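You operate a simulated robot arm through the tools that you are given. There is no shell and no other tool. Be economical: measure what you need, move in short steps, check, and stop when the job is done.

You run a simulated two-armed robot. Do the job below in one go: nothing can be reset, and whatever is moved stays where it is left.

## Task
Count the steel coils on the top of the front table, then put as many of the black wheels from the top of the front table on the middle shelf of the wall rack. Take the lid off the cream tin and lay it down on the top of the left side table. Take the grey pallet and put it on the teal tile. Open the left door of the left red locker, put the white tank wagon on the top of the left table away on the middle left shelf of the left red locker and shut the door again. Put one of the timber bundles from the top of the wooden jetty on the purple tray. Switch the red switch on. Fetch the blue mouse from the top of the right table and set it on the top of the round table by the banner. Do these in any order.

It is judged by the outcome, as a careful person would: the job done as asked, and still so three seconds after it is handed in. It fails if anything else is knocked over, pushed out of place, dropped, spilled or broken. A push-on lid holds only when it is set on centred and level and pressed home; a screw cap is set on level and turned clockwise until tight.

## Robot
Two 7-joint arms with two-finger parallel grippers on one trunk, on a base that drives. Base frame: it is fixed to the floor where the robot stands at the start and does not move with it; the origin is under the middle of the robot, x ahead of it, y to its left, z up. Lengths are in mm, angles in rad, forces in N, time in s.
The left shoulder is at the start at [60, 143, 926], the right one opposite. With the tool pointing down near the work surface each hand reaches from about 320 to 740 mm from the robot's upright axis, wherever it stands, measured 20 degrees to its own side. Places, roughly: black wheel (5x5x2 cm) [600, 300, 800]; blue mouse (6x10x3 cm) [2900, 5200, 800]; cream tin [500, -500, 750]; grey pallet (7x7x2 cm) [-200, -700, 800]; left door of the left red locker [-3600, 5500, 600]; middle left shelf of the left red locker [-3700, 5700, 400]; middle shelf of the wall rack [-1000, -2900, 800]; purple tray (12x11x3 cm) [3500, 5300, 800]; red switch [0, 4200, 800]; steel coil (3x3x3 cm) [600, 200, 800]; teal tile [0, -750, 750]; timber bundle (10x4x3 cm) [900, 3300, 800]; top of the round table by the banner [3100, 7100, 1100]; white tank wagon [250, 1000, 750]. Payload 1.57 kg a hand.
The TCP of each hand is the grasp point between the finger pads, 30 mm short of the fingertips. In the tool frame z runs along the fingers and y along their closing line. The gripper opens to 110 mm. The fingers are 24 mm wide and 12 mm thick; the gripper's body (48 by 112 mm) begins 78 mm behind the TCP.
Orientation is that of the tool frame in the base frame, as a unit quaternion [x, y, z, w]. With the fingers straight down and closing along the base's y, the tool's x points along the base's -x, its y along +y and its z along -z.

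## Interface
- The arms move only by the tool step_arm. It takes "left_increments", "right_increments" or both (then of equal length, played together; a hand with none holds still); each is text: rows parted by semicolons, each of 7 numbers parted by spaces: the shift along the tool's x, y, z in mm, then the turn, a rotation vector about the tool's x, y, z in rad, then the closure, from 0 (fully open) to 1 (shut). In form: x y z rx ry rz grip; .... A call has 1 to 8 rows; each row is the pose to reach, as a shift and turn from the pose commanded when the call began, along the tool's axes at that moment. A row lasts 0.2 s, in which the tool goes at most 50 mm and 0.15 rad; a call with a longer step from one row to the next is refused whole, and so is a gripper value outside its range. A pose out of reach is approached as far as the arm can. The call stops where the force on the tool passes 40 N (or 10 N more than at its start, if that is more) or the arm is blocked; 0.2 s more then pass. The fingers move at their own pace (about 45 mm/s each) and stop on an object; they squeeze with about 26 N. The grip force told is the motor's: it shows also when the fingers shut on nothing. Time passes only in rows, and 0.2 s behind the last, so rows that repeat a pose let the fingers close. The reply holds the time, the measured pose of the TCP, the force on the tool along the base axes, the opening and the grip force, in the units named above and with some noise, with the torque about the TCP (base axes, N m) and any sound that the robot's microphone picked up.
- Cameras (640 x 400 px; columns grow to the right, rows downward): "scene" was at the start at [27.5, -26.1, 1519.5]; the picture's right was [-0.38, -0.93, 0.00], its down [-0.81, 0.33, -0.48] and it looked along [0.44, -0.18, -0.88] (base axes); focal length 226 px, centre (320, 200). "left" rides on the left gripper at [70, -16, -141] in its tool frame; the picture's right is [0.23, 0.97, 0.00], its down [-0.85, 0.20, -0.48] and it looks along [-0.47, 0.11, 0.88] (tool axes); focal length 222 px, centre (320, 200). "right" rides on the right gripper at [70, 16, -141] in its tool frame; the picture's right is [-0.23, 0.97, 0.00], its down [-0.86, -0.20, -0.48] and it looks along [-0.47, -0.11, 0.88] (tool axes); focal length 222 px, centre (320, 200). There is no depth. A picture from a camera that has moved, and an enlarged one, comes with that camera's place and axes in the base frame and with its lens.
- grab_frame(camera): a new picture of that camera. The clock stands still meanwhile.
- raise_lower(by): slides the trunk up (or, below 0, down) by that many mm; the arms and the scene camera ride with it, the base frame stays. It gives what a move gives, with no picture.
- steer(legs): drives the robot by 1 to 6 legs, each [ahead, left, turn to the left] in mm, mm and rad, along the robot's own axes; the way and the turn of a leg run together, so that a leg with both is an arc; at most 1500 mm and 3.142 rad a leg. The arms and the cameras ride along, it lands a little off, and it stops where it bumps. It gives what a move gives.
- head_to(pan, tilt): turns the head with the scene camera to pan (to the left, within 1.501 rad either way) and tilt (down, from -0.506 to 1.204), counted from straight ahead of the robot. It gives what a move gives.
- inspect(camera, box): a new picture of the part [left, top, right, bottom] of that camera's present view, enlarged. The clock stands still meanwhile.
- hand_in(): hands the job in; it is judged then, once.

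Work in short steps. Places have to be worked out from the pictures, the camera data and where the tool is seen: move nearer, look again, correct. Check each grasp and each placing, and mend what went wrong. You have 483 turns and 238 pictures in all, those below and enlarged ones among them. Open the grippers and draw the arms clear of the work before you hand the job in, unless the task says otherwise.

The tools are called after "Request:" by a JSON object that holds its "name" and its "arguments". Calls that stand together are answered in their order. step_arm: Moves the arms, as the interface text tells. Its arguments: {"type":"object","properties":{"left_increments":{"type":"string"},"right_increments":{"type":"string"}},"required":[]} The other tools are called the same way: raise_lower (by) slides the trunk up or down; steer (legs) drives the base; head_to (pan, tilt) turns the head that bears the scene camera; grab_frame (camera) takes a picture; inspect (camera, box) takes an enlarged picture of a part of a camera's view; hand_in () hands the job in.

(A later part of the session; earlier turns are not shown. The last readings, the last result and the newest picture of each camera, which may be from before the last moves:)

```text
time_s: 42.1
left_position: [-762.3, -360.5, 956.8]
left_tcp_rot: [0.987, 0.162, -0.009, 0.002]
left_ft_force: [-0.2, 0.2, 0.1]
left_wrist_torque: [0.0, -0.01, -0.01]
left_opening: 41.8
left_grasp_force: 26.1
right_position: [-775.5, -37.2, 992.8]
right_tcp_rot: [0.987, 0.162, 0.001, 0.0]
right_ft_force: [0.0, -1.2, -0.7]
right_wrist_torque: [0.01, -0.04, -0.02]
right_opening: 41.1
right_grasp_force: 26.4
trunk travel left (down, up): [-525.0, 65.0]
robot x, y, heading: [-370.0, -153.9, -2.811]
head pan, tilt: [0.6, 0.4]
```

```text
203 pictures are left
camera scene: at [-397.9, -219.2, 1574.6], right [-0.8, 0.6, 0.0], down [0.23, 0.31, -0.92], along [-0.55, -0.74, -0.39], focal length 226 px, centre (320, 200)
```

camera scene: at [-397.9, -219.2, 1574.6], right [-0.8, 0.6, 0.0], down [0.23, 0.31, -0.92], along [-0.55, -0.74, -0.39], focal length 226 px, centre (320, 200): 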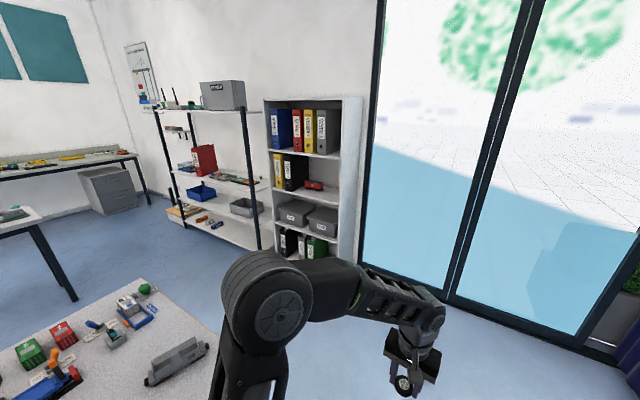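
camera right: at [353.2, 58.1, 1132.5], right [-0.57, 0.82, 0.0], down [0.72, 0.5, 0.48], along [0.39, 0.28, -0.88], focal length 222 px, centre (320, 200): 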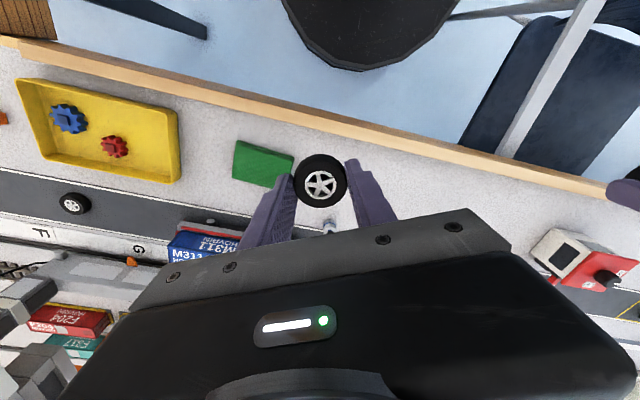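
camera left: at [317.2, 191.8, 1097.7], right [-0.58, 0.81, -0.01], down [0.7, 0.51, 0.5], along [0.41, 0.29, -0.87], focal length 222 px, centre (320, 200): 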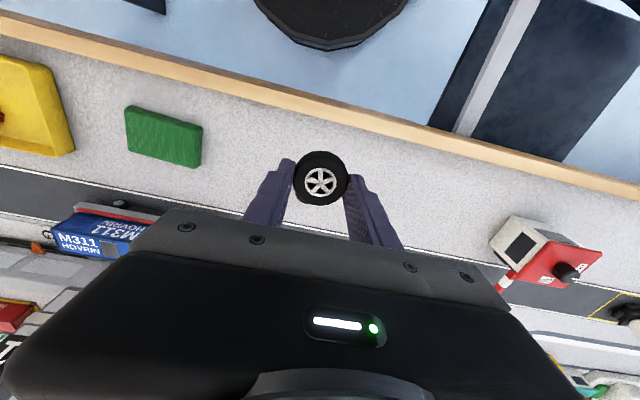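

The rack and binder shelf are seen, with a clear corridor. I drive past the tin table's end towards the rack.

Request:
{"name": "steer", "arguments": {"legs": [[848, 252, 0], [0, 0, 0.06], [0, 1000, 0]]}}

Request:
{"name": "head_to", "arguments": {"pan": 0.5, "tilt": 0.4}}

Request:
{"name": "grab_frame", "arguments": {"camera": "scene"}}

```text
time_s: 52.1
left_position: [-1171.5, -1798.0, 956.8]
left_tcp_rot: [0.983, 0.184, -0.01, 0.002]
left_ft_force: [-0.1, 0.4, 0.0]
left_wrist_torque: [0.0, 0.0, 0.02]
left_opening: 41.7
left_grasp_force: 26.2
right_position: [-1198.1, -1476.7, 991.3]
right_tcp_rot: [0.983, 0.184, 0.0, 0.0]
right_ft_force: [-0.5, 0.3, 0.1]
right_wrist_torque: [0.03, -0.01, 0.01]
right_opening: 41.0
right_grasp_force: 26.1
trunk travel left (down, up): [-525.0, 65.0]
robot x, y, heading: [-786.1, -1573.3, -2.771]
head pan, tilt: [0.6, 0.4]
```

```text
time_s: 52.8
left_position: [-1172.2, -1799.1, 957.4]
left_tcp_rot: [0.983, 0.184, -0.009, 0.002]
left_ft_force: [-1.0, -1.1, 0.3]
left_wrist_torque: [0.0, -0.02, -0.05]
left_opening: 41.4
left_grasp_force: 25.8
right_position: [-1200.6, -1476.2, 991.3]
right_tcp_rot: [0.983, 0.184, -0.001, 0.0]
right_ft_force: [0.0, -0.4, -0.2]
right_wrist_torque: [0.04, -0.01, 0.0]
right_opening: 41.2
right_grasp_force: 26.3
trunk travel left (down, up): [-525.0, 65.0]
robot x, y, heading: [-786.2, -1573.4, -2.772]
head pan, tilt: [0.499, 0.4]
```

```text
202 pictures are left
camera scene: at [-821.5, -1634.9, 1574.7], right [-0.76, 0.65, 0.0], down [0.25, 0.3, -0.92], along [-0.59, -0.7, -0.39], focal length 226 px, centre (320, 200)
```

scene: 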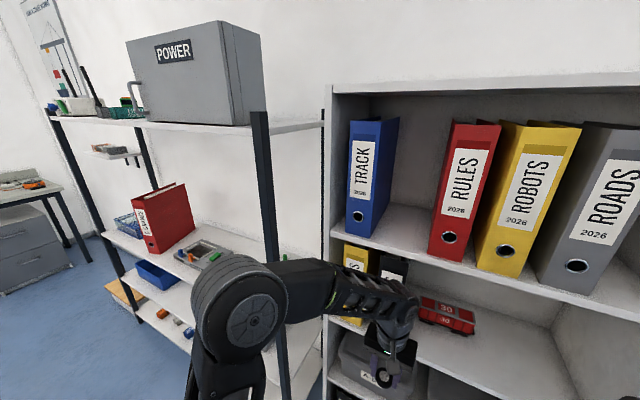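

The rack comes nearer. I continue left 650 mm, a touch backwards, and look at the rack squarely.

Request:
{"name": "steer", "arguments": {"legs": [[-60, 700, 0.02]]}}

Request:
{"name": "head_to", "arguments": {"pan": 0.55, "tilt": 0.55}}

Request:
{"name": "grab_frame", "arguments": {"camera": "scene"}}

```text
time_s: 56.7
left_position: [-835.7, -2457.4, 955.8]
left_tcp_rot: [0.98, 0.198, -0.009, 0.003]
left_ft_force: [0.4, 0.7, 0.3]
left_wrist_torque: [0.0, 0.01, 0.01]
left_opening: 41.4
left_grasp_force: 26.4
right_position: [-873.7, -2135.6, 992.0]
right_tcp_rot: [0.98, 0.199, 0.0, -0.001]
right_ft_force: [-0.8, -0.6, 0.5]
right_wrist_torque: [0.02, 0.0, 0.0]
right_opening: 41.2
right_grasp_force: 26.2
trunk travel left (down, up): [-525.0, 65.0]
robot x, y, heading: [-454.8, -2222.2, -2.742]
head pan, tilt: [0.499, 0.4]
```

```text
time_s: 57.4
left_position: [-837.3, -2458.0, 956.6]
left_tcp_rot: [0.98, 0.199, -0.009, 0.002]
left_ft_force: [0.5, 0.2, -0.8]
left_wrist_torque: [0.01, 0.02, 0.0]
left_opening: 41.2
left_grasp_force: 26.3
right_position: [-873.1, -2136.6, 991.7]
right_tcp_rot: [0.98, 0.199, 0.0, 0.0]
right_ft_force: [-0.6, 0.1, 0.0]
right_wrist_torque: [-0.01, -0.03, -0.03]
right_opening: 41.1
right_grasp_force: 26.0
trunk travel left (down, up): [-525.0, 65.0]
robot x, y, heading: [-458.1, -2220.8, -2.739]
head pan, tilt: [0.55, 0.55]
```

```text
201 pictures are left
camera scene: at [-485.7, -2283.2, 1561.0], right [-0.81, 0.58, 0.0], down [0.3, 0.42, -0.85], along [-0.5, -0.69, -0.52], focal length 226 px, centre (320, 200)
```

scene: 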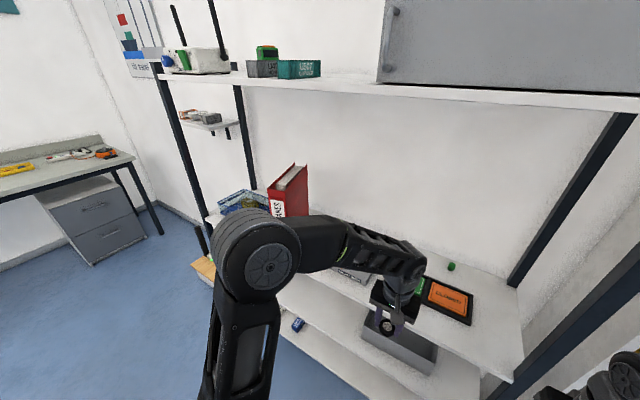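

The middle shelf has wide headroom. I look straight ahead and with the wrist cameras for free space.

Request:
{"name": "head_to", "arguments": {"pan": -0.1, "tilt": 0.75}}

Request:
{"name": "grab_frame", "arguments": {"camera": "scene"}}

Request:
{"name": "grab_frame", "arguments": {"camera": "left"}}

```text
time_s: 58.5
left_position: [-835.9, -2457.9, 957.7]
left_tcp_rot: [0.98, 0.198, -0.01, 0.002]
left_ft_force: [-0.6, 0.6, -0.1]
left_wrist_torque: [-0.03, -0.01, 0.01]
left_opening: 41.5
left_grasp_force: 26.0
right_position: [-873.8, -2135.2, 991.6]
right_tcp_rot: [0.98, 0.199, 0.0, 0.001]
right_ft_force: [-0.1, -0.7, 0.2]
right_wrist_torque: [0.01, 0.02, -0.02]
right_opening: 41.2
right_grasp_force: 25.9
trunk travel left (down, up): [-525.0, 65.0]
robot x, y, heading: [-460.5, -2221.8, -2.742]
head pan, tilt: [-0.099, 0.75]
```

```text
200 pictures are left
camera scene: at [-512.6, -2234.8, 1543.6], right [-0.3, 0.95, 0.0], down [0.65, 0.2, -0.73], along [-0.7, -0.22, -0.68], focal length 226 px, centre (320, 200)
```

scene: 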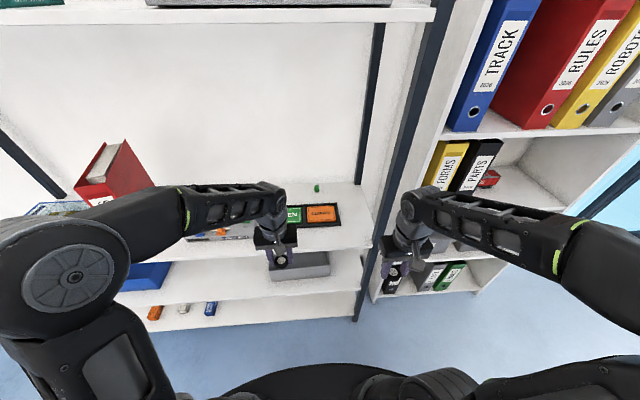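

```text
199 pictures are left
camera left: at [-775.4, -2413.9, 1097.3], right [0.59, -0.81, 0.0], down [-0.7, -0.51, 0.49], along [-0.4, -0.29, -0.87], focal length 222 px, centre (320, 200)
```

left: 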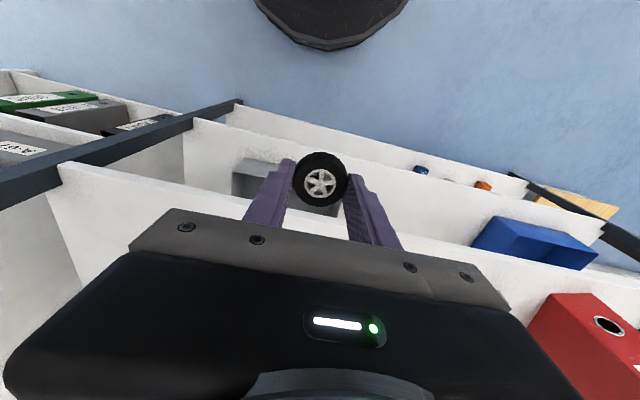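

The middle shelf's front edge lies about 120 mm ahead of the left hand. I extend the left hand over the shelf to see its top with the wrist camera.

Request:
{"name": "step_arm", "arguments": {"left_increments": "-40 0 0 0 0 0 1; -80 0 0 0 0 0 1; -120 0 0 0 0 0 1; -160 0 0 0 0 0 1"}}

Request:
{"name": "grab_frame", "arguments": {"camera": "left"}}

Request:
{"name": "grab_frame", "arguments": {"camera": "scene"}}

```text
time_s: 59.5
left_position: [-984.9, -2518.7, 959.8]
left_tcp_rot: [0.98, 0.198, -0.009, 0.001]
left_ft_force: [0.0, 0.2, -0.1]
left_wrist_torque: [0.02, -0.01, 0.0]
left_opening: 41.1
left_grasp_force: 25.5
right_position: [-874.8, -2135.7, 991.1]
right_tcp_rot: [0.98, 0.2, -0.001, 0.0]
right_ft_force: [0.4, 0.2, -1.0]
right_wrist_torque: [0.03, 0.03, 0.0]
right_opening: 41.3
right_grasp_force: 26.0
trunk travel left (down, up): [-525.0, 65.0]
robot x, y, heading: [-459.0, -2224.6, -2.738]
head pan, tilt: [-0.099, 0.75]
```

```text
198 pictures are left
camera left: at [-924.1, -2475.8, 1100.0], right [0.59, -0.81, 0.0], down [-0.7, -0.51, 0.49], along [-0.4, -0.29, -0.87], focal length 222 px, centre (320, 200)
```

left: 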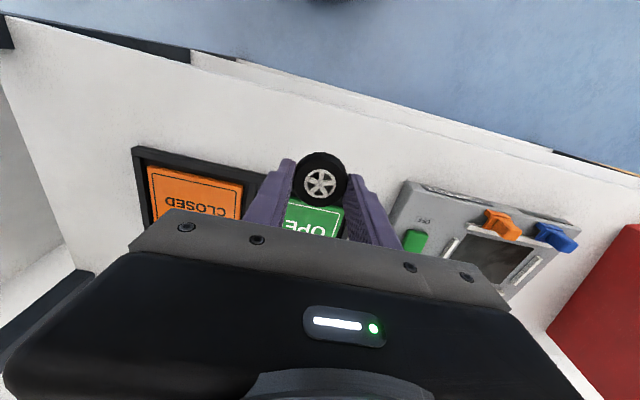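

```text
197 pictures are left
camera scene: at [-513.7, -2235.1, 1543.6], right [-0.3, 0.95, 0.0], down [0.65, 0.2, -0.73], along [-0.7, -0.22, -0.68], focal length 226 px, centre (320, 200)
```

scene: 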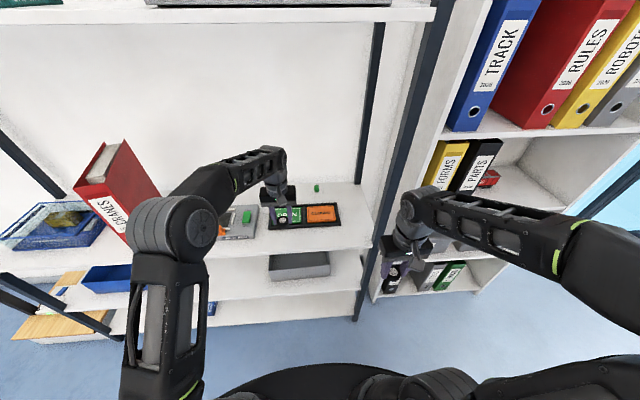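

The strip in front of the sign tray is free and the left TCP is right over it. I lower to z≈880 then probe down gently.

Request:
{"name": "step_arm", "arguments": {"left_increments": "0 0 30 0 0 0 1; 0 0 60 0 0 0 1; 0 0 80 0 0 0 1; 0 0 90 0 0 0 1; 0 0 98 0 0 0 1; 0 0 104 0 0 0 1; 0 0 108 0 0 0 1"}}

Request:
{"name": "grab_frame", "arguments": {"camera": "left"}}

```text
time_s: 61.0
left_position: [-985.6, -2521.8, 852.4]
left_tcp_rot: [0.98, 0.198, -0.01, 0.002]
left_ft_force: [-0.6, 0.2, 0.3]
left_wrist_torque: [-0.03, -0.03, 0.0]
left_opening: 41.1
left_grasp_force: 26.3
right_position: [-874.1, -2135.3, 990.9]
right_tcp_rot: [0.98, 0.2, 0.0, 0.0]
right_ft_force: [-0.7, -0.2, -0.3]
right_wrist_torque: [-0.01, 0.01, 0.01]
right_opening: 41.3
right_grasp_force: 25.7
trunk travel left (down, up): [-525.0, 65.0]
robot x, y, heading: [-459.5, -2223.0, -2.747]
head pan, tilt: [-0.099, 0.75]
```

```text
196 pictures are left
camera left: at [-925.4, -2477.4, 991.9], right [0.59, -0.81, 0.0], down [-0.7, -0.51, 0.5], along [-0.4, -0.29, -0.87], focal length 222 px, centre (320, 200)
```

left: 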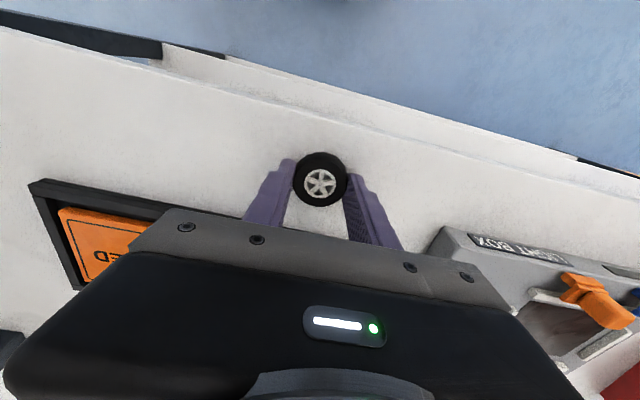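

Not in contact yet; I probe further in 4 mm steps.

Request:
{"name": "step_arm", "arguments": {"left_increments": "0 0 5 0 0 0 1; 0 0 10 0 0 0 1; 0 0 15 0 0 0 1; 0 0 20 0 0 0 1; 0 0 25 0 0 0 1; 0 0 30 0 0 0 1; 0 0 35 0 0 0 1; 0 0 40 0 0 0 1"}}

```text
time_s: 61.7
left_position: [-984.2, -2520.1, 850.4]
left_tcp_rot: [0.98, 0.198, -0.013, 0.001]
left_ft_force: [10.9, 4.2, 21.1]
left_wrist_torque: [-0.31, -0.75, 0.18]
left_opening: 41.2
left_grasp_force: 26.3
right_position: [-871.9, -2134.5, 991.5]
right_tcp_rot: [0.98, 0.199, 0.0, -0.001]
right_ft_force: [-0.7, 0.0, 0.1]
right_wrist_torque: [0.0, -0.01, -0.03]
right_opening: 40.9
right_grasp_force: 25.9
trunk travel left (down, up): [-525.0, 65.0]
robot x, y, heading: [-459.1, -2219.4, -2.737]
head pan, tilt: [-0.099, 0.75]
stopped in row 3 (left hand): the force on the tool passed its limit at 46 N (the readings are from after the stop); the commanded pose is now the measured one
```

Contact at TCP 850 → shelf ≈ 820. I ease up 2 mm, open, and rise.

Request:
{"name": "step_arm", "arguments": {"left_increments": "0 0 -2 0 0 0 1; 0 0 -2 0 0 0 0.6; 0 0 -2 0 0 0 0.4; 0 0 -2 0 0 0 0.4; 0 0 -2 0 0 0 0.4; 0 0 -30 0 0 0 0.4; 0 0 -70 0 0 0 0.4; 0 0 -110 0 0 0 0.4"}}

Request:
{"name": "grab_frame", "arguments": {"camera": "left"}}

```text
time_s: 63.5
left_position: [-987.2, -2520.0, 959.1]
left_tcp_rot: [0.98, 0.198, -0.014, 0.002]
left_ft_force: [0.2, 0.2, 0.5]
left_wrist_torque: [0.0, 0.0, -0.01]
left_opening: 65.9
left_grasp_force: 0.1
right_position: [-872.9, -2135.8, 991.8]
right_tcp_rot: [0.98, 0.199, 0.001, -0.001]
right_ft_force: [-0.5, 0.1, -1.0]
right_wrist_torque: [-0.03, 0.02, -0.01]
right_opening: 41.0
right_grasp_force: 25.8
trunk travel left (down, up): [-525.0, 65.0]
robot x, y, heading: [-454.1, -2217.3, -2.74]
head pan, tilt: [-0.099, 0.75]
```

```text
195 pictures are left
camera left: at [-924.7, -2476.3, 1098.3], right [0.59, -0.81, -0.01], down [-0.7, -0.51, 0.5], along [-0.41, -0.29, -0.86], focal length 222 px, centre (320, 200)
```

left: 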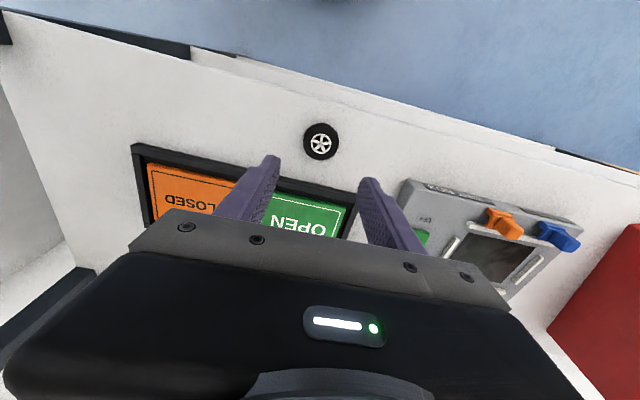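

Wheel 1 stands well. I draw the left hand back and shift the right hand left, then forward over the strip.

Request:
{"name": "step_arm", "arguments": {"left_increments": "45 0 0 0 0 0 0; 90 0 0 0 0 0 0; 135 0 0 0 0 0 0; 180 0 0 0 0 0 0; 200 20 0 0 0 0 0; 200 20 0 0 0 0 0; 200 20 0 0 0 0 0; 200 20 0 0 0 0 0", "right_increments": "0 0 0 0 0 0 1; 0 0 0 0 0 0 1; 0 45 0 0 0 0 1; 0 90 0 0 0 0 1; 0 133 0 0 0 0 1; -45 133 0 0 0 0 1; -90 133 0 0 0 0 1; -135 133 0 0 0 0 1"}}

Request:
{"name": "step_arm", "arguments": {"right_increments": "-45 0 0 0 0 0 1; -85 0 20 0 0 0 1; -118 0 50 0 0 0 1; -118 0 80 0 0 0 1; -118 0 100 0 0 0 1"}}

Request:
{"name": "grab_frame", "arguments": {"camera": "right"}}

```text
time_s: 65.3
left_position: [-794.6, -2458.8, 952.5]
left_tcp_rot: [0.98, 0.198, -0.012, 0.002]
left_ft_force: [0.0, 0.0, -0.1]
left_wrist_torque: [0.02, 0.01, -0.01]
left_opening: 110.0
left_grasp_force: 0.0
right_position: [-946.2, -2310.9, 990.7]
right_tcp_rot: [0.98, 0.199, 0.001, 0.0]
right_ft_force: [0.4, -0.4, -0.2]
right_wrist_torque: [0.04, -0.01, 0.0]
right_opening: 40.9
right_grasp_force: 26.3
trunk travel left (down, up): [-525.0, 65.0]
robot x, y, heading: [-459.7, -2217.6, -2.741]
head pan, tilt: [-0.099, 0.75]
```

```text
time_s: 66.5
left_position: [-792.2, -2457.8, 952.9]
left_tcp_rot: [0.98, 0.199, -0.014, 0.003]
left_ft_force: [-0.8, 0.3, -0.1]
left_wrist_torque: [0.01, 0.01, 0.02]
left_opening: 110.0
left_grasp_force: 0.0
right_position: [-1053.3, -2356.8, 892.6]
right_tcp_rot: [0.98, 0.199, 0.0, 0.0]
right_ft_force: [0.3, -0.2, 0.5]
right_wrist_torque: [-0.01, -0.01, -0.03]
right_opening: 41.4
right_grasp_force: 25.9
trunk travel left (down, up): [-525.0, 65.0]
robot x, y, heading: [-455.8, -2217.4, -2.735]
head pan, tilt: [-0.099, 0.75]
```

```text
194 pictures are left
camera right: at [-981.2, -2343.7, 1033.5], right [0.17, -0.99, 0.0], down [-0.87, -0.15, 0.48], along [-0.47, -0.08, -0.88], focal length 222 px, centre (320, 200)
```

right: 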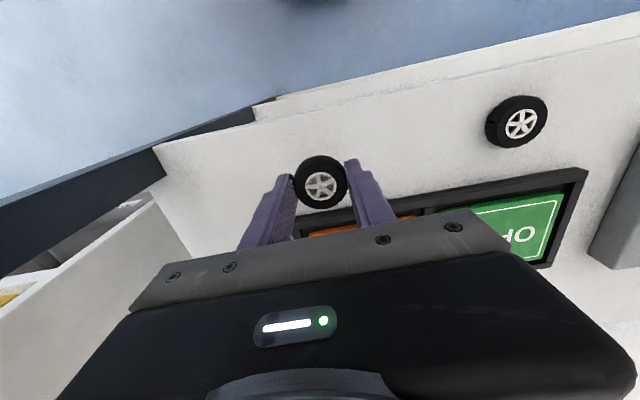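

The drop point sits midway between tray and shelf edge. I lower to contact.

Request:
{"name": "step_arm", "arguments": {"right_increments": "0 0 20 0 0 0 1; 0 0 33 0 0 0 1; 0 0 38 0 0 0 1; 0 0 41 0 0 0 1; 0 0 44 0 0 0 1; 0 0 47 0 0 0 1"}}

```text
time_s: 67.9
left_position: [-790.4, -2457.1, 954.3]
left_tcp_rot: [0.98, 0.199, -0.016, 0.002]
left_ft_force: [-0.1, 0.9, 0.7]
left_wrist_torque: [0.0, 0.03, -0.03]
left_opening: 110.1
left_grasp_force: 0.1
right_position: [-1052.5, -2357.1, 850.3]
right_tcp_rot: [0.98, 0.2, -0.003, 0.002]
right_ft_force: [6.4, 6.0, 35.2]
right_wrist_torque: [0.21, -0.2, 0.01]
right_opening: 41.5
right_grasp_force: 25.9
trunk travel left (down, up): [-525.0, 65.0]
robot x, y, heading: [-460.2, -2217.9, -2.748]
head pan, tilt: [-0.099, 0.75]
```

Contact. I ease up, open and rise.

Request:
{"name": "step_arm", "arguments": {"right_increments": "0 0 -5 0 0 0 1; 0 0 -5 0 0 0 0.6; 0 0 -5 0 0 0 0.4; 0 0 -5 0 0 0 0.4; 0 0 -5 0 0 0 0.4; 0 0 -35 0 0 0 0.4; 0 0 -75 0 0 0 0.4; 0 0 -115 0 0 0 0.4"}}

Request:
{"name": "step_arm", "arguments": {"right_increments": "45 0 -10 0 0 0 0; 90 0 -20 0 0 0 0; 135 0 -30 0 0 0 0; 180 0 -40 0 0 0 0; 220 0 -40 0 0 0 0; 260 0 -40 0 0 0 0"}}

Request:
{"name": "grab_frame", "arguments": {"camera": "scene"}}

```text
time_s: 69.7
left_position: [-792.9, -2457.0, 952.4]
left_tcp_rot: [0.98, 0.199, -0.014, 0.002]
left_ft_force: [0.4, 0.2, -1.1]
left_wrist_torque: [0.03, -0.03, 0.02]
left_opening: 109.8
left_grasp_force: 0.1
right_position: [-1052.8, -2360.2, 958.1]
right_tcp_rot: [0.98, 0.199, 0.001, 0.0]
right_ft_force: [-0.4, 0.6, -0.5]
right_wrist_torque: [0.01, -0.01, -0.02]
right_opening: 66.2
right_grasp_force: 0.1
trunk travel left (down, up): [-525.0, 65.0]
robot x, y, heading: [-454.1, -2220.5, -2.745]
head pan, tilt: [-0.099, 0.75]
```

```text
time_s: 71.1
left_position: [-793.1, -2456.9, 953.3]
left_tcp_rot: [0.98, 0.198, -0.014, 0.002]
left_ft_force: [0.5, 0.2, 0.0]
left_wrist_torque: [0.02, 0.01, -0.01]
left_opening: 110.1
left_grasp_force: 0.1
right_position: [-813.8, -2254.1, 998.1]
right_tcp_rot: [0.98, 0.199, -0.001, 0.0]
right_ft_force: [-0.5, 0.0, 0.0]
right_wrist_torque: [-0.04, 0.02, -0.02]
right_opening: 109.9
right_grasp_force: 0.0
trunk travel left (down, up): [-525.0, 65.0]
robot x, y, heading: [-459.0, -2221.4, -2.744]
head pan, tilt: [-0.099, 0.75]
```

```text
193 pictures are left
camera scene: at [-511.8, -2234.2, 1543.7], right [-0.3, 0.95, 0.0], down [0.65, 0.2, -0.73], along [-0.7, -0.22, -0.68], focal length 226 px, centre (320, 200)
```

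scene: 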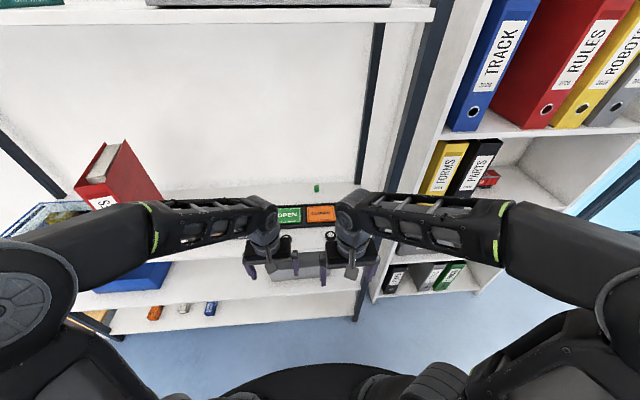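

Both wheels are on the middle shelf. I drive back to the long side of the tin table, facing it.

Request:
{"name": "steer", "arguments": {"legs": [[0, -920, 0], [0, -920, 0], [0, 0, 1.564], [0, 920, 0]]}}

Request:
{"name": "head_to", "arguments": {"pan": 0.0, "tilt": 0.8}}

Request:
{"name": "grab_frame", "arguments": {"camera": "scene"}}

```text
time_s: 88.7
left_position: [-57.5, -517.5, 952.4]
left_tcp_rot: [0.576, 0.817, -0.009, 0.012]
left_ft_force: [0.2, 0.3, -0.3]
left_wrist_torque: [0.03, 0.04, 0.0]
left_opening: 110.1
left_grasp_force: 0.2
right_position: [-262.3, -526.0, 998.3]
right_tcp_rot: [0.576, 0.818, 0.0, 0.0]
right_ft_force: [0.4, -0.4, -0.1]
right_wrist_torque: [0.01, 0.02, -0.02]
right_opening: 110.3
right_grasp_force: 0.0
trunk travel left (down, up): [-525.0, 65.0]
robot x, y, heading: [-272.9, -167.5, -1.228]
head pan, tilt: [-0.099, 0.75]
```

```text
time_s: 89.4
left_position: [-58.7, -516.5, 951.5]
left_tcp_rot: [0.576, 0.817, -0.009, 0.011]
left_ft_force: [-0.5, 0.3, 0.0]
left_wrist_torque: [0.02, 0.0, 0.01]
left_opening: 109.9
left_grasp_force: 0.0
right_position: [-261.2, -527.4, 998.2]
right_tcp_rot: [0.575, 0.818, 0.0, 0.001]
right_ft_force: [-0.6, 0.3, 0.7]
right_wrist_torque: [-0.03, 0.01, -0.03]
right_opening: 110.1
right_grasp_force: 0.0
trunk travel left (down, up): [-525.0, 65.0]
robot x, y, heading: [-275.2, -167.5, -1.227]
head pan, tilt: [0.0, 0.799]
```

```text
192 pictures are left
camera scene: at [-261.8, -218.4, 1539.6], right [-0.94, -0.34, 0.0], down [-0.24, 0.68, -0.7], along [0.23, -0.66, -0.72], focal length 226 px, centre (320, 200)
```

scene: 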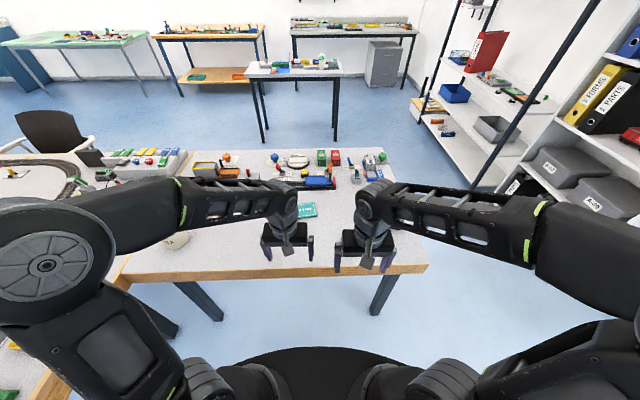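

The teal tile is at image (306, 210); the pallet must be behind the right hand. I check the right and left wrist cameras.

Request:
{"name": "grab_frame", "arguments": {"camera": "right"}}

Request:
{"name": "grab_frame", "arguments": {"camera": "left"}}

```text
191 pictures are left
camera right: at [-269.0, -455.0, 1138.7], right [0.99, 0.11, 0.0], down [0.1, -0.87, 0.48], along [0.05, -0.48, -0.88], focal length 222 px, centre (320, 200)
```

right: 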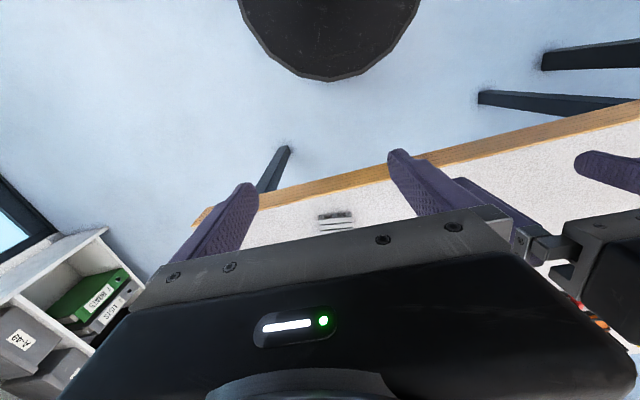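

```text
190 pictures are left
camera left: at [-97.7, -452.6, 1092.2], right [0.84, 0.54, -0.01], down [0.47, -0.73, 0.5], along [0.27, -0.43, -0.86], focal length 222 px, centre (320, 200)
```

left: 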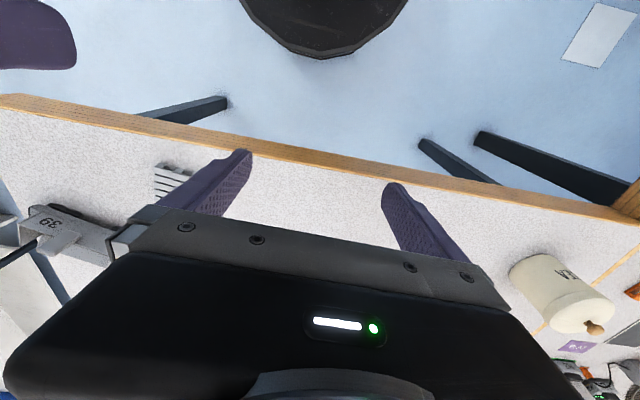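

Pallet at about [-211, -692]. I bring the right hand above it.

Request:
{"name": "step_arm", "arguments": {"right_increments": "-43 -2 10 0 0 0 0; -86 -4 35 0 0 0 0; -129 -6 60 0 0 0 0; -172 -8 85 0 0 0 0"}}

Request:
{"name": "grab_frame", "arguments": {"camera": "right"}}

```text
time_s: 90.4
left_position: [-58.6, -517.5, 952.6]
left_tcp_rot: [0.576, 0.817, -0.008, 0.009]
left_ft_force: [0.3, 0.3, 0.8]
left_wrist_torque: [-0.02, 0.04, 0.0]
left_opening: 110.1
left_grasp_force: 0.0
right_position: [-207.8, -696.2, 912.1]
right_tcp_rot: [0.576, 0.818, 0.0, -0.001]
right_ft_force: [0.2, -0.6, -0.4]
right_wrist_torque: [0.04, 0.02, 0.0]
right_opening: 109.9
right_grasp_force: 0.0
trunk travel left (down, up): [-525.0, 65.0]
robot x, y, heading: [-278.8, -165.9, -1.227]
head pan, tilt: [0.0, 0.799]
```

```text
189 pictures are left
camera right: at [-215.0, -625.0, 1053.5], right [0.99, 0.11, 0.0], down [0.1, -0.87, 0.48], along [0.05, -0.48, -0.88], focal length 222 px, centre (320, 200)
```

right: 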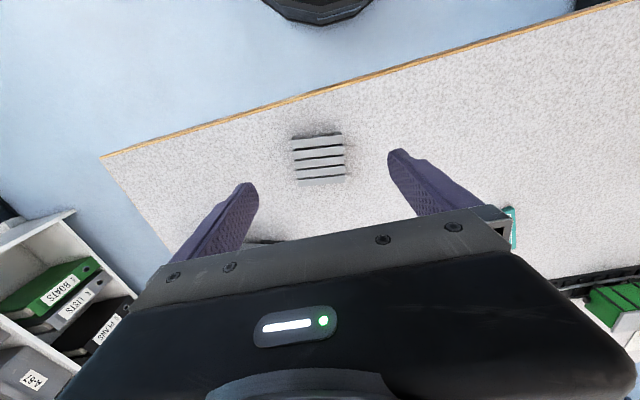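

Pallet centre ≈ [-205, -717], edges about 0.11 rad off the gripper. I align, lower to z≈792.

Request:
{"name": "step_arm", "arguments": {"right_increments": "-20.7 -4.4 25 0 0 0.11 0; -20.7 -4.4 65 0 0 0.11 0; -20.7 -4.4 95 0 0 0.11 0; -20.7 -4.4 95 0 0 0.11 0"}}

Request:
{"name": "grab_frame", "arguments": {"camera": "right"}}

```text
time_s: 91.4
left_position: [-57.9, -515.2, 952.1]
left_tcp_rot: [0.576, 0.817, -0.008, 0.011]
left_ft_force: [-0.6, -0.8, 0.6]
left_wrist_torque: [0.01, -0.01, -0.02]
left_opening: 110.0
left_grasp_force: 0.1
right_position: [-207.4, -712.2, 816.4]
right_tcp_rot: [0.62, 0.785, 0.001, 0.0]
right_ft_force: [-0.1, 0.2, -0.3]
right_wrist_torque: [0.03, 0.03, 0.0]
right_opening: 110.2
right_grasp_force: 0.1
trunk travel left (down, up): [-525.0, 65.0]
robot x, y, heading: [-278.1, -165.4, -1.225]
head pan, tilt: [0.0, 0.799]
```

```text
188 pictures are left
camera right: at [-206.8, -639.7, 957.6], right [1.0, 0.0, 0.0], down [0.0, -0.88, 0.48], along [0.0, -0.48, -0.88], focal length 222 px, centre (320, 200)
```

right: 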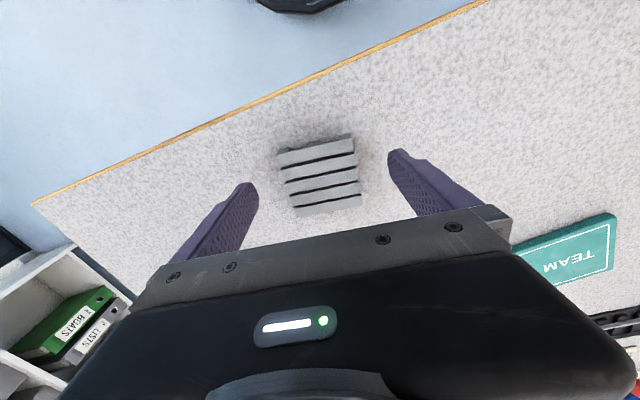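

Aligned. Descend 24 mm and close on the pallet.

Request:
{"name": "step_arm", "arguments": {"right_increments": "0 0 15 0 0 0 0; 0 0 24 0 0 0 0; 0 0 24 0 0 0 1; 0 0 24 0 0 0 1; 0 0 24 0 0 0 1; 0 0 24 0 0 0 1; 0 0 24 0 0 0 1"}}

```text
time_s: 93.0
left_position: [-58.5, -517.1, 952.4]
left_tcp_rot: [0.576, 0.817, -0.008, 0.011]
left_ft_force: [-0.2, -1.3, 0.0]
left_wrist_torque: [0.01, -0.03, 0.02]
left_opening: 110.0
left_grasp_force: 0.1
right_position: [-208.8, -711.8, 794.2]
right_tcp_rot: [0.62, 0.785, 0.001, 0.0]
right_ft_force: [-0.7, -0.4, -0.7]
right_wrist_torque: [0.01, -0.02, -0.02]
right_opening: 63.2
right_grasp_force: 26.3
trunk travel left (down, up): [-525.0, 65.0]
robot x, y, heading: [-271.9, -168.5, -1.227]
head pan, tilt: [0.0, 0.799]
```

Gripped (63 mm). Lift, then drive left 330 mm so the tile is in front of the right arm.

Request:
{"name": "step_arm", "arguments": {"right_increments": "0 0 -40 0 0 0 1; 0 0 -80 0 0 0 1; 0 0 -120 0 0 0 1; 40 0 -150 0 0 0 1; 80 0 -170 0 0 0 1"}}

Request:
{"name": "steer", "arguments": {"legs": [[0, 330, 0]]}}

Request:
{"name": "grab_frame", "arguments": {"camera": "right"}}

Request:
{"name": "grab_frame", "arguments": {"camera": "scene"}}

```text
time_s: 94.2
left_position: [-58.1, -516.9, 953.2]
left_tcp_rot: [0.577, 0.817, -0.009, 0.011]
left_ft_force: [0.1, 0.4, -1.1]
left_wrist_torque: [0.02, 0.01, -0.01]
left_opening: 110.0
left_grasp_force: 0.0
right_position: [-226.3, -634.3, 963.6]
right_tcp_rot: [0.62, 0.785, 0.0, 0.0]
right_ft_force: [-0.6, 0.2, 0.0]
right_wrist_torque: [0.02, -0.02, -0.01]
right_opening: 63.3
right_grasp_force: 26.0
trunk travel left (down, up): [-525.0, 65.0]
robot x, y, heading: [-277.1, -167.6, -1.23]
head pan, tilt: [0.0, 0.799]
```

```text
time_s: 96.4
left_position: [249.8, -408.7, 952.4]
left_tcp_rot: [0.578, 0.816, -0.009, 0.011]
left_ft_force: [0.2, 0.7, 0.1]
left_wrist_torque: [0.0, 0.0, -0.04]
left_opening: 109.8
left_grasp_force: 0.2
right_position: [80.6, -525.5, 964.5]
right_tcp_rot: [0.621, 0.784, 0.0, -0.001]
right_ft_force: [0.1, -0.2, -0.1]
right_wrist_torque: [0.01, 0.08, 0.0]
right_opening: 63.1
right_grasp_force: 26.0
trunk travel left (down, up): [-525.0, 65.0]
robot x, y, heading: [30.0, -60.5, -1.231]
head pan, tilt: [0.0, 0.799]
```

```text
187 pictures are left
camera right: at [82.0, -452.5, 1104.0], right [1.0, 0.0, 0.0], down [0.0, -0.88, 0.48], along [0.0, -0.48, -0.88], focal length 222 px, centre (320, 200)
```

right: 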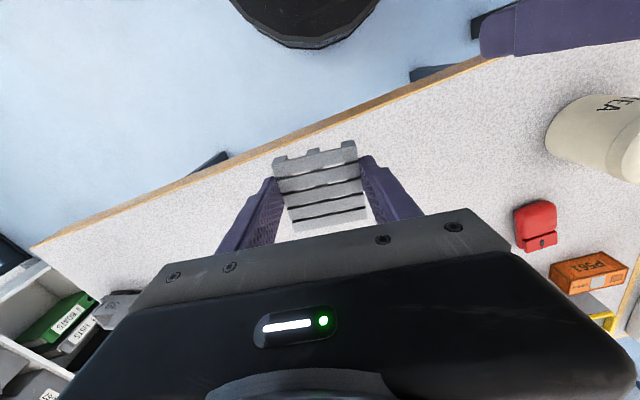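

```text
186 pictures are left
camera scene: at [47.8, -108.6, 1539.6], right [-0.94, -0.33, 0.0], down [-0.24, 0.68, -0.7], along [0.23, -0.66, -0.72], focal length 226 px, centre (320, 200)
```

scene: 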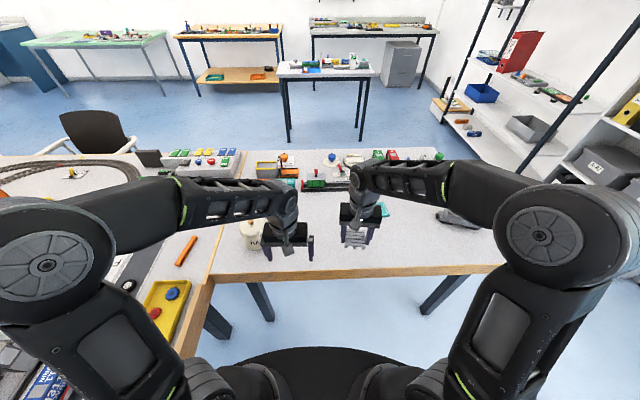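

The tile is just behind the right hand. I extend the right hand toward it for a closer look.

Request:
{"name": "step_arm", "arguments": {"right_increments": "-37 -17 0 0 0 0 1; -74 -34 0 0 0 0 1; -111 -51 0 0 0 0 1; -148 -68 0 0 0 0 1; -185 -85 0 0 0 0 1"}}

Request:
{"name": "grab_frame", "arguments": {"camera": "right"}}

```text
time_s: 97.6
left_position: [248.8, -409.2, 951.6]
left_tcp_rot: [0.578, 0.816, -0.009, 0.011]
left_ft_force: [0.7, 0.1, 0.1]
left_wrist_torque: [0.05, -0.02, 0.01]
left_opening: 109.8
left_grasp_force: 0.1
right_position: [36.2, -723.5, 962.6]
right_tcp_rot: [0.621, 0.784, 0.001, 0.0]
right_ft_force: [-0.5, -0.3, -0.7]
right_wrist_torque: [-0.01, 0.0, -0.01]
right_opening: 63.1
right_grasp_force: 25.9
trunk travel left (down, up): [-525.0, 65.0]
robot x, y, heading: [36.4, -62.2, -1.232]
head pan, tilt: [0.0, 0.799]
```

```text
185 pictures are left
camera right: at [37.6, -651.9, 1104.2], right [1.0, 0.0, 0.0], down [0.0, -0.88, 0.48], along [0.0, -0.48, -0.88], focal length 222 px, centre (320, 200)
```

right: 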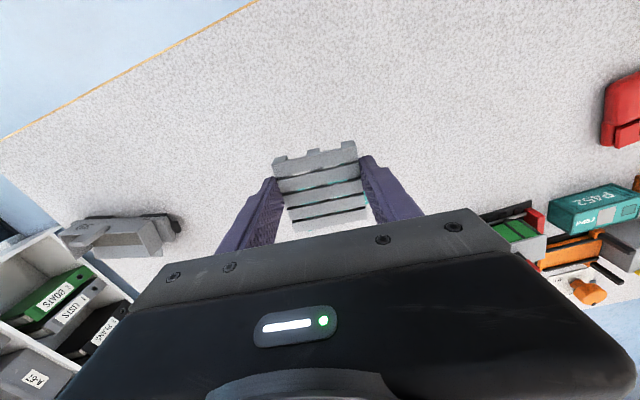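

Teal shows through the pallet's slats: tile centre ≈ [45, -820]. That's far, so I drive 110 mm nearer and extend further.

Request:
{"name": "steer", "arguments": {"legs": [[110, 0, 0]]}}

Request:
{"name": "grab_frame", "arguments": {"camera": "right"}}

Request:
{"name": "inspect", "arguments": {"camera": "scene", "box": [280, 140, 480, 265]}}

```text
time_s: 98.8
left_position: [286.0, -513.4, 952.8]
left_tcp_rot: [0.578, 0.816, -0.008, 0.01]
left_ft_force: [-0.2, -0.4, -0.3]
left_wrist_torque: [0.04, 0.01, -0.02]
left_opening: 109.9
left_grasp_force: 0.0
right_position: [73.6, -828.0, 962.8]
right_tcp_rot: [0.622, 0.783, 0.0, -0.001]
right_ft_force: [0.4, -0.9, -0.4]
right_wrist_torque: [0.03, -0.03, -0.01]
right_opening: 63.1
right_grasp_force: 26.4
trunk travel left (down, up): [-525.0, 65.0]
robot x, y, heading: [67.1, -165.6, -1.235]
head pan, tilt: [0.0, 0.799]
```

```text
184 pictures are left
camera right: at [74.5, -756.0, 1103.7], right [1.0, 0.0, 0.0], down [0.0, -0.88, 0.48], along [0.0, -0.48, -0.88], focal length 222 px, centre (320, 200)
```

right: 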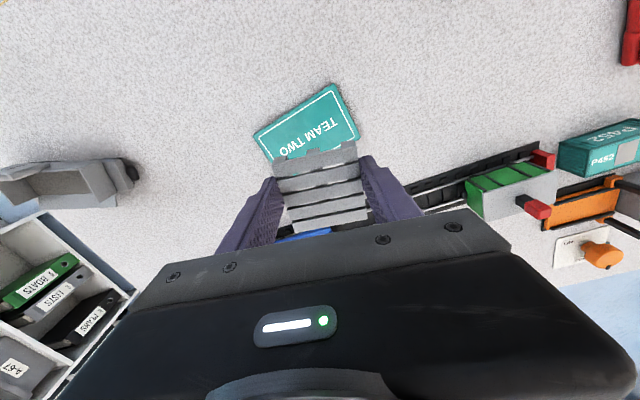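

```text
3.20 times, centred on (380, 202) of scene
camera zoom: at [84.0, -214.7, 1539.5], right [-0.94, -0.33, 0.0], down [-0.24, 0.68, -0.7], along [0.23, -0.66, -0.72], focal length 724 px, centre (128, 192)
```

zoom: 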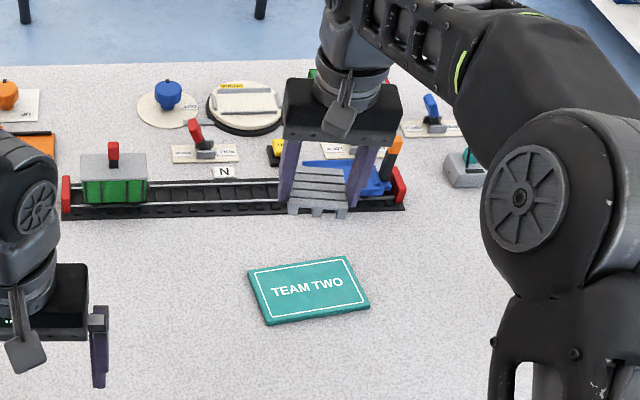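

Tile centre ≈ [52, -820], its long edge at about 0.43 rad. I shift, turn the pallet 0.2 rad, and lower near it.

Request:
{"name": "step_arm", "arguments": {"right_increments": "12.5 -18.7 20 0 0 -0.1 1; 12.5 -18.7 60 0 0 -0.2 1; 12.5 -18.7 100 0 0 -0.2 1; 12.5 -18.7 130 0 0 -0.2 1; 12.5 -18.7 130 0 0 -0.2 1"}}

Request:
{"name": "grab_frame", "arguments": {"camera": "right"}}

```text
time_s: 100.0
left_position: [286.0, -511.8, 952.8]
left_tcp_rot: [0.578, 0.816, -0.009, 0.011]
left_ft_force: [-0.4, -1.3, -0.4]
left_wrist_torque: [0.01, -0.01, 0.02]
left_opening: 110.3
left_grasp_force: 0.0
right_position: [54.3, -820.0, 833.1]
right_tcp_rot: [0.541, 0.841, 0.001, 0.0]
right_ft_force: [0.5, 0.0, -0.6]
right_wrist_torque: [0.02, -0.01, -0.01]
right_opening: 63.2
right_grasp_force: 25.7
trunk travel left (down, up): [-525.0, 65.0]
robot x, y, heading: [65.2, -163.4, -1.232]
head pan, tilt: [0.0, 0.799]
```

```text
182 pictures are left
camera right: at [40.8, -748.8, 974.3], right [0.98, 0.2, 0.0], down [0.17, -0.86, 0.48], along [0.1, -0.47, -0.88], focal length 222 px, centre (320, 200)
```

right: 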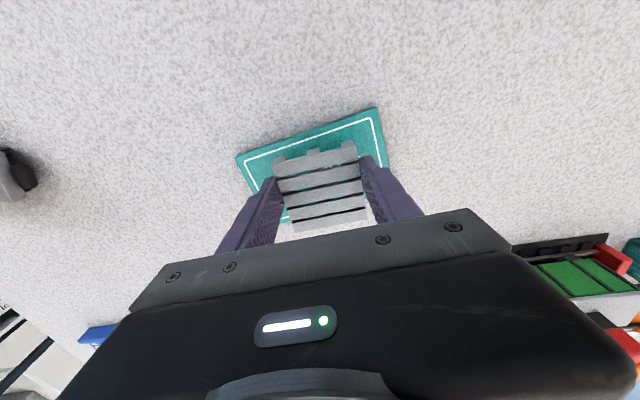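

Tile's near edge is a bit farther than thought; I shift 14 mm outward, turn 0.08 more and lower to contact.

Request:
{"name": "step_arm", "arguments": {"right_increments": "-14 -3 5 0 0 -0.08 1; -14 -3 18 0 0 -0.08 1; -14 -3 23 0 0 -0.08 1; -14 -3 27 0 0 -0.08 1; -14 -3 31 0 0 -0.08 1; -14 -3 35 0 0 -0.08 1; -14 -3 39 0 0 -0.08 1"}}

Request:
{"name": "grab_frame", "arguments": {"camera": "right"}}

```text
time_s: 101.6
left_position: [285.2, -509.2, 953.6]
left_tcp_rot: [0.579, 0.815, -0.009, 0.012]
left_ft_force: [-0.4, -0.7, 1.0]
left_wrist_torque: [-0.02, 0.01, -0.01]
left_opening: 110.0
left_grasp_force: 0.0
right_position: [56.2, -831.8, 799.8]
right_tcp_rot: [0.507, 0.862, -0.003, 0.004]
right_ft_force: [-3.8, 0.8, 37.3]
right_wrist_torque: [0.62, 0.04, 0.14]
right_opening: 63.3
right_grasp_force: 26.2
trunk travel left (down, up): [-525.0, 65.0]
robot x, y, heading: [66.3, -164.1, -1.232]
head pan, tilt: [0.0, 0.799]
```

```text
181 pictures are left
camera right: at [36.9, -762.0, 940.1], right [0.96, 0.28, 0.0], down [0.24, -0.84, 0.49], along [0.13, -0.47, -0.87], focal length 222 px, centre (320, 200)
```

right: 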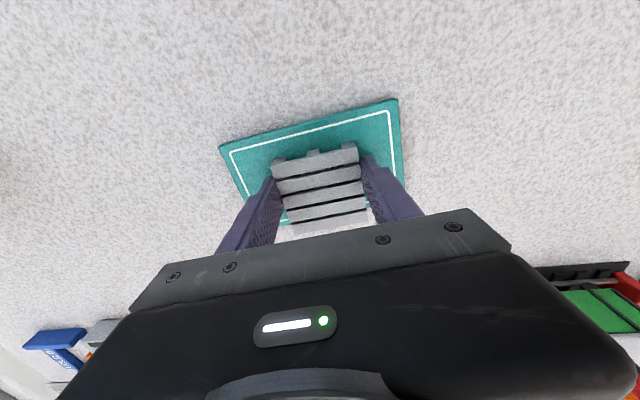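

Contact on the tile; near margin 21 mm seems larger than the far one, so I lift slightly, pull back 6 mm, set down and release.

Request:
{"name": "step_arm", "arguments": {"right_increments": "0 0 -12 0 0 0 1; 6 0 -12 0 0 0 1; 6 0 -4 0 0 0 1; 6 0 -3 0 0 0 1; 6 0 -4 0 0 0 0.5; 6 0 -4 0 0 0 0.2; 6 0 -4 0 0 0 0.2; 6 0 -4 0 0 0 0.2"}}

Request:
{"name": "step_arm", "arguments": {"right_increments": "0 0 -40 0 0 0 0.2; 0 0 -80 0 0 0 0.2; 0 0 -120 0 0 0 0.2; 40 0 -150 0 0 0 0; 80 0 -170 0 0 0 0"}}

Request:
{"name": "grab_frame", "arguments": {"camera": "right"}}

```text
time_s: 103.4
left_position: [285.8, -511.9, 952.9]
left_tcp_rot: [0.578, 0.816, -0.009, 0.011]
left_ft_force: [-0.1, 0.3, 0.1]
left_wrist_torque: [-0.02, -0.02, -0.01]
left_opening: 110.1
left_grasp_force: 0.0
right_position: [51.5, -826.0, 800.5]
right_tcp_rot: [0.507, 0.862, -0.001, 0.001]
right_ft_force: [-4.2, -3.0, 11.7]
right_wrist_torque: [0.08, -0.16, -0.03]
right_opening: 83.9
right_grasp_force: 0.0
trunk travel left (down, up): [-525.0, 65.0]
robot x, y, heading: [70.9, -160.0, -1.234]
head pan, tilt: [0.0, 0.799]
```

```text
time_s: 104.6
left_position: [285.7, -511.9, 952.6]
left_tcp_rot: [0.578, 0.816, -0.008, 0.011]
left_ft_force: [-0.7, 0.6, -0.2]
left_wrist_torque: [-0.01, 0.04, 0.03]
left_opening: 110.2
left_grasp_force: 0.1
right_position: [9.5, -757.8, 969.6]
right_tcp_rot: [0.506, 0.863, 0.001, -0.001]
right_ft_force: [-0.3, -0.6, 0.4]
right_wrist_torque: [-0.03, -0.01, 0.0]
right_opening: 109.8
right_grasp_force: 0.0
trunk travel left (down, up): [-525.0, 65.0]
robot x, y, heading: [69.8, -163.2, -1.228]
head pan, tilt: [0.0, 0.799]
```

```text
180 pictures are left
camera right: at [-9.0, -689.1, 1110.0], right [0.96, 0.28, 0.0], down [0.24, -0.84, 0.48], along [0.13, -0.46, -0.88], focal length 222 px, centre (320, 200)
```

right: 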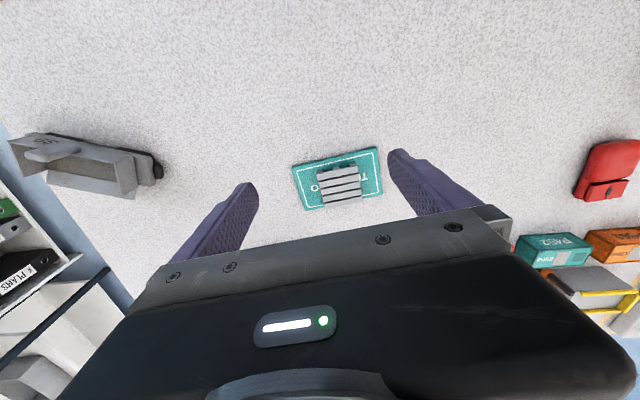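

Pallet lies inside the tile. Now the tin: look with the left camera and scene.

Request:
{"name": "grab_frame", "arguments": {"camera": "left"}}

Request:
{"name": "head_to", "arguments": {"pan": 0.5, "tilt": 0.9}}

Request:
{"name": "grab_frame", "arguments": {"camera": "scene"}}

```text
179 pictures are left
camera left: at [246.0, -446.9, 1092.3], right [0.84, 0.54, -0.01], down [0.47, -0.73, 0.5], along [0.26, -0.43, -0.86], focal length 222 px, centre (320, 200)
```

left: 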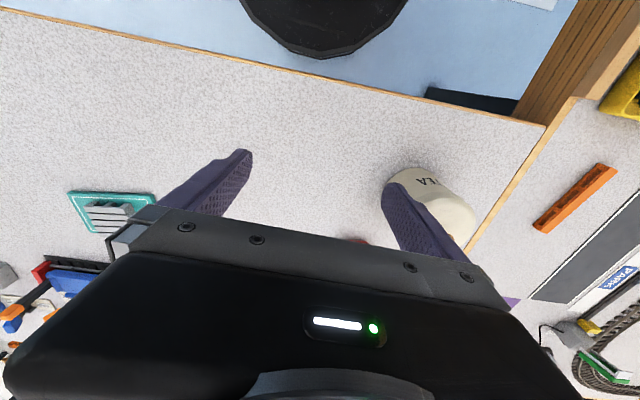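

```text
time_s: 105.5
left_position: [286.1, -511.2, 952.4]
left_tcp_rot: [0.579, 0.815, -0.009, 0.011]
left_ft_force: [-0.7, -0.1, 0.2]
left_wrist_torque: [0.0, 0.03, 0.0]
left_opening: 110.3
left_grasp_force: 0.1
right_position: [11.2, -760.3, 968.9]
right_tcp_rot: [0.506, 0.862, 0.001, 0.0]
right_ft_force: [-0.4, 0.3, -0.1]
right_wrist_torque: [0.03, -0.01, -0.01]
right_opening: 109.9
right_grasp_force: 0.1
trunk travel left (down, up): [-525.0, 65.0]
robot x, y, heading: [70.0, -163.5, -1.233]
head pan, tilt: [0.499, 0.901]
```

```text
178 pictures are left
camera scene: at [112.7, -187.3, 1531.7], right [-0.67, -0.74, 0.0], down [-0.58, 0.53, -0.62], along [0.46, -0.42, -0.78], focal length 226 px, centre (320, 200)
```

scene: 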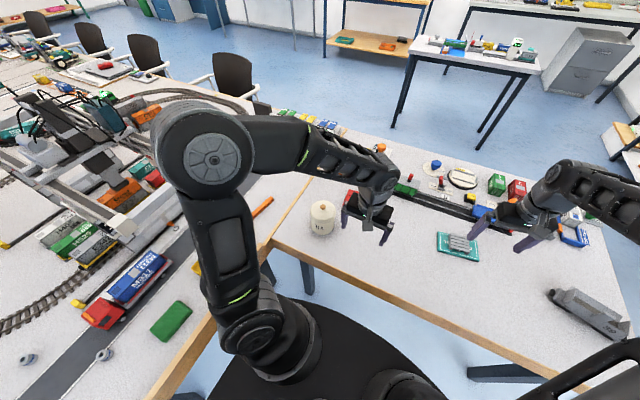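

Zoom into the tin to see the lid and knob.

Request:
{"name": "inspect", "arguments": {"camera": "scene", "box": [270, 170, 390, 250]}}

Request:
{"name": "inspect", "arguments": {"camera": "left", "box": [340, 120, 540, 260]}}

```text
5.00 times, centred on (330, 210) of scene
camera zoom: at [112.7, -187.3, 1531.7], right [-0.67, -0.74, 0.0], down [-0.58, 0.53, -0.62], along [0.46, -0.42, -0.78], focal length 1132 px, centre (270, 150)
```

zoom: 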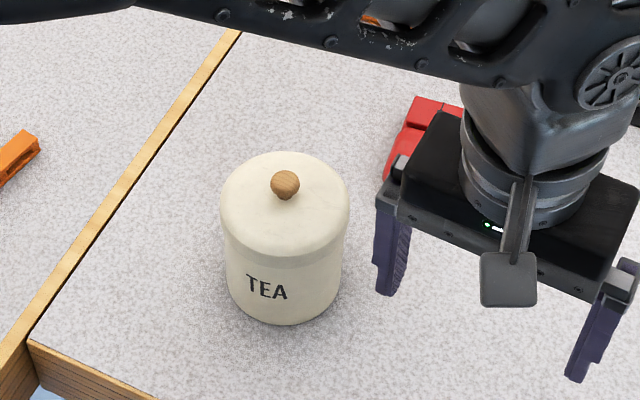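

```text
2.86 times, centred on (440, 190) of left
camera zoom: at [246.3, -447.7, 1092.1], right [0.84, 0.54, -0.01], down [0.47, -0.73, 0.5], along [0.26, -0.43, -0.86], focal length 635 px, centre (-23, 229)
```

zoom: 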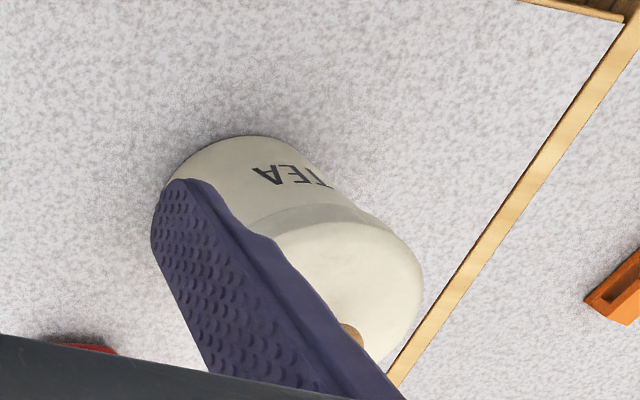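

Triangulated knob at ≈[451, -505, 904]. I raise the left hand, level it, and move above the knob.

Request:
{"name": "step_arm", "arguments": {"left_increments": "0 0 -40 0 0.028 0 0; 0 0 -80 0 0.028 0 0; -12 40 -80 0 0.028 0 0; -24 80 -80 0 0.028 0 0; -36 120 -80 0 0.028 0 0; -49 158 -80 0 0.028 0 0; -49 158 -80 0 0.028 0 0"}}

Request:
{"name": "grab_frame", "arguments": {"camera": "left"}}

```text
time_s: 107.1
left_position: [452.7, -502.1, 1035.0]
left_tcp_rot: [0.579, 0.816, -0.002, -0.001]
left_ft_force: [-0.2, -0.6, -0.6]
left_wrist_torque: [0.0, 0.02, 0.0]
left_opening: 110.0
left_grasp_force: 0.1
right_position: [9.0, -759.9, 968.9]
right_tcp_rot: [0.505, 0.863, 0.0, 0.0]
right_ft_force: [-0.5, 0.0, -0.5]
right_wrist_torque: [-0.01, 0.0, -0.01]
right_opening: 110.0
right_grasp_force: 0.2
trunk travel left (down, up): [-525.0, 65.0]
robot x, y, heading: [67.8, -160.8, -1.23]
head pan, tilt: [0.499, 0.901]
```

```text
175 pictures are left
camera left: at [414.7, -442.4, 1176.9], right [0.84, 0.54, 0.0], down [0.47, -0.74, 0.48], along [0.26, -0.4, -0.88], focal length 222 px, centre (320, 200)
```

left: 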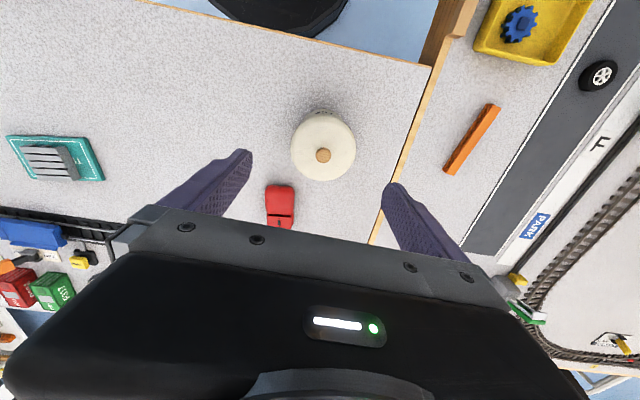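

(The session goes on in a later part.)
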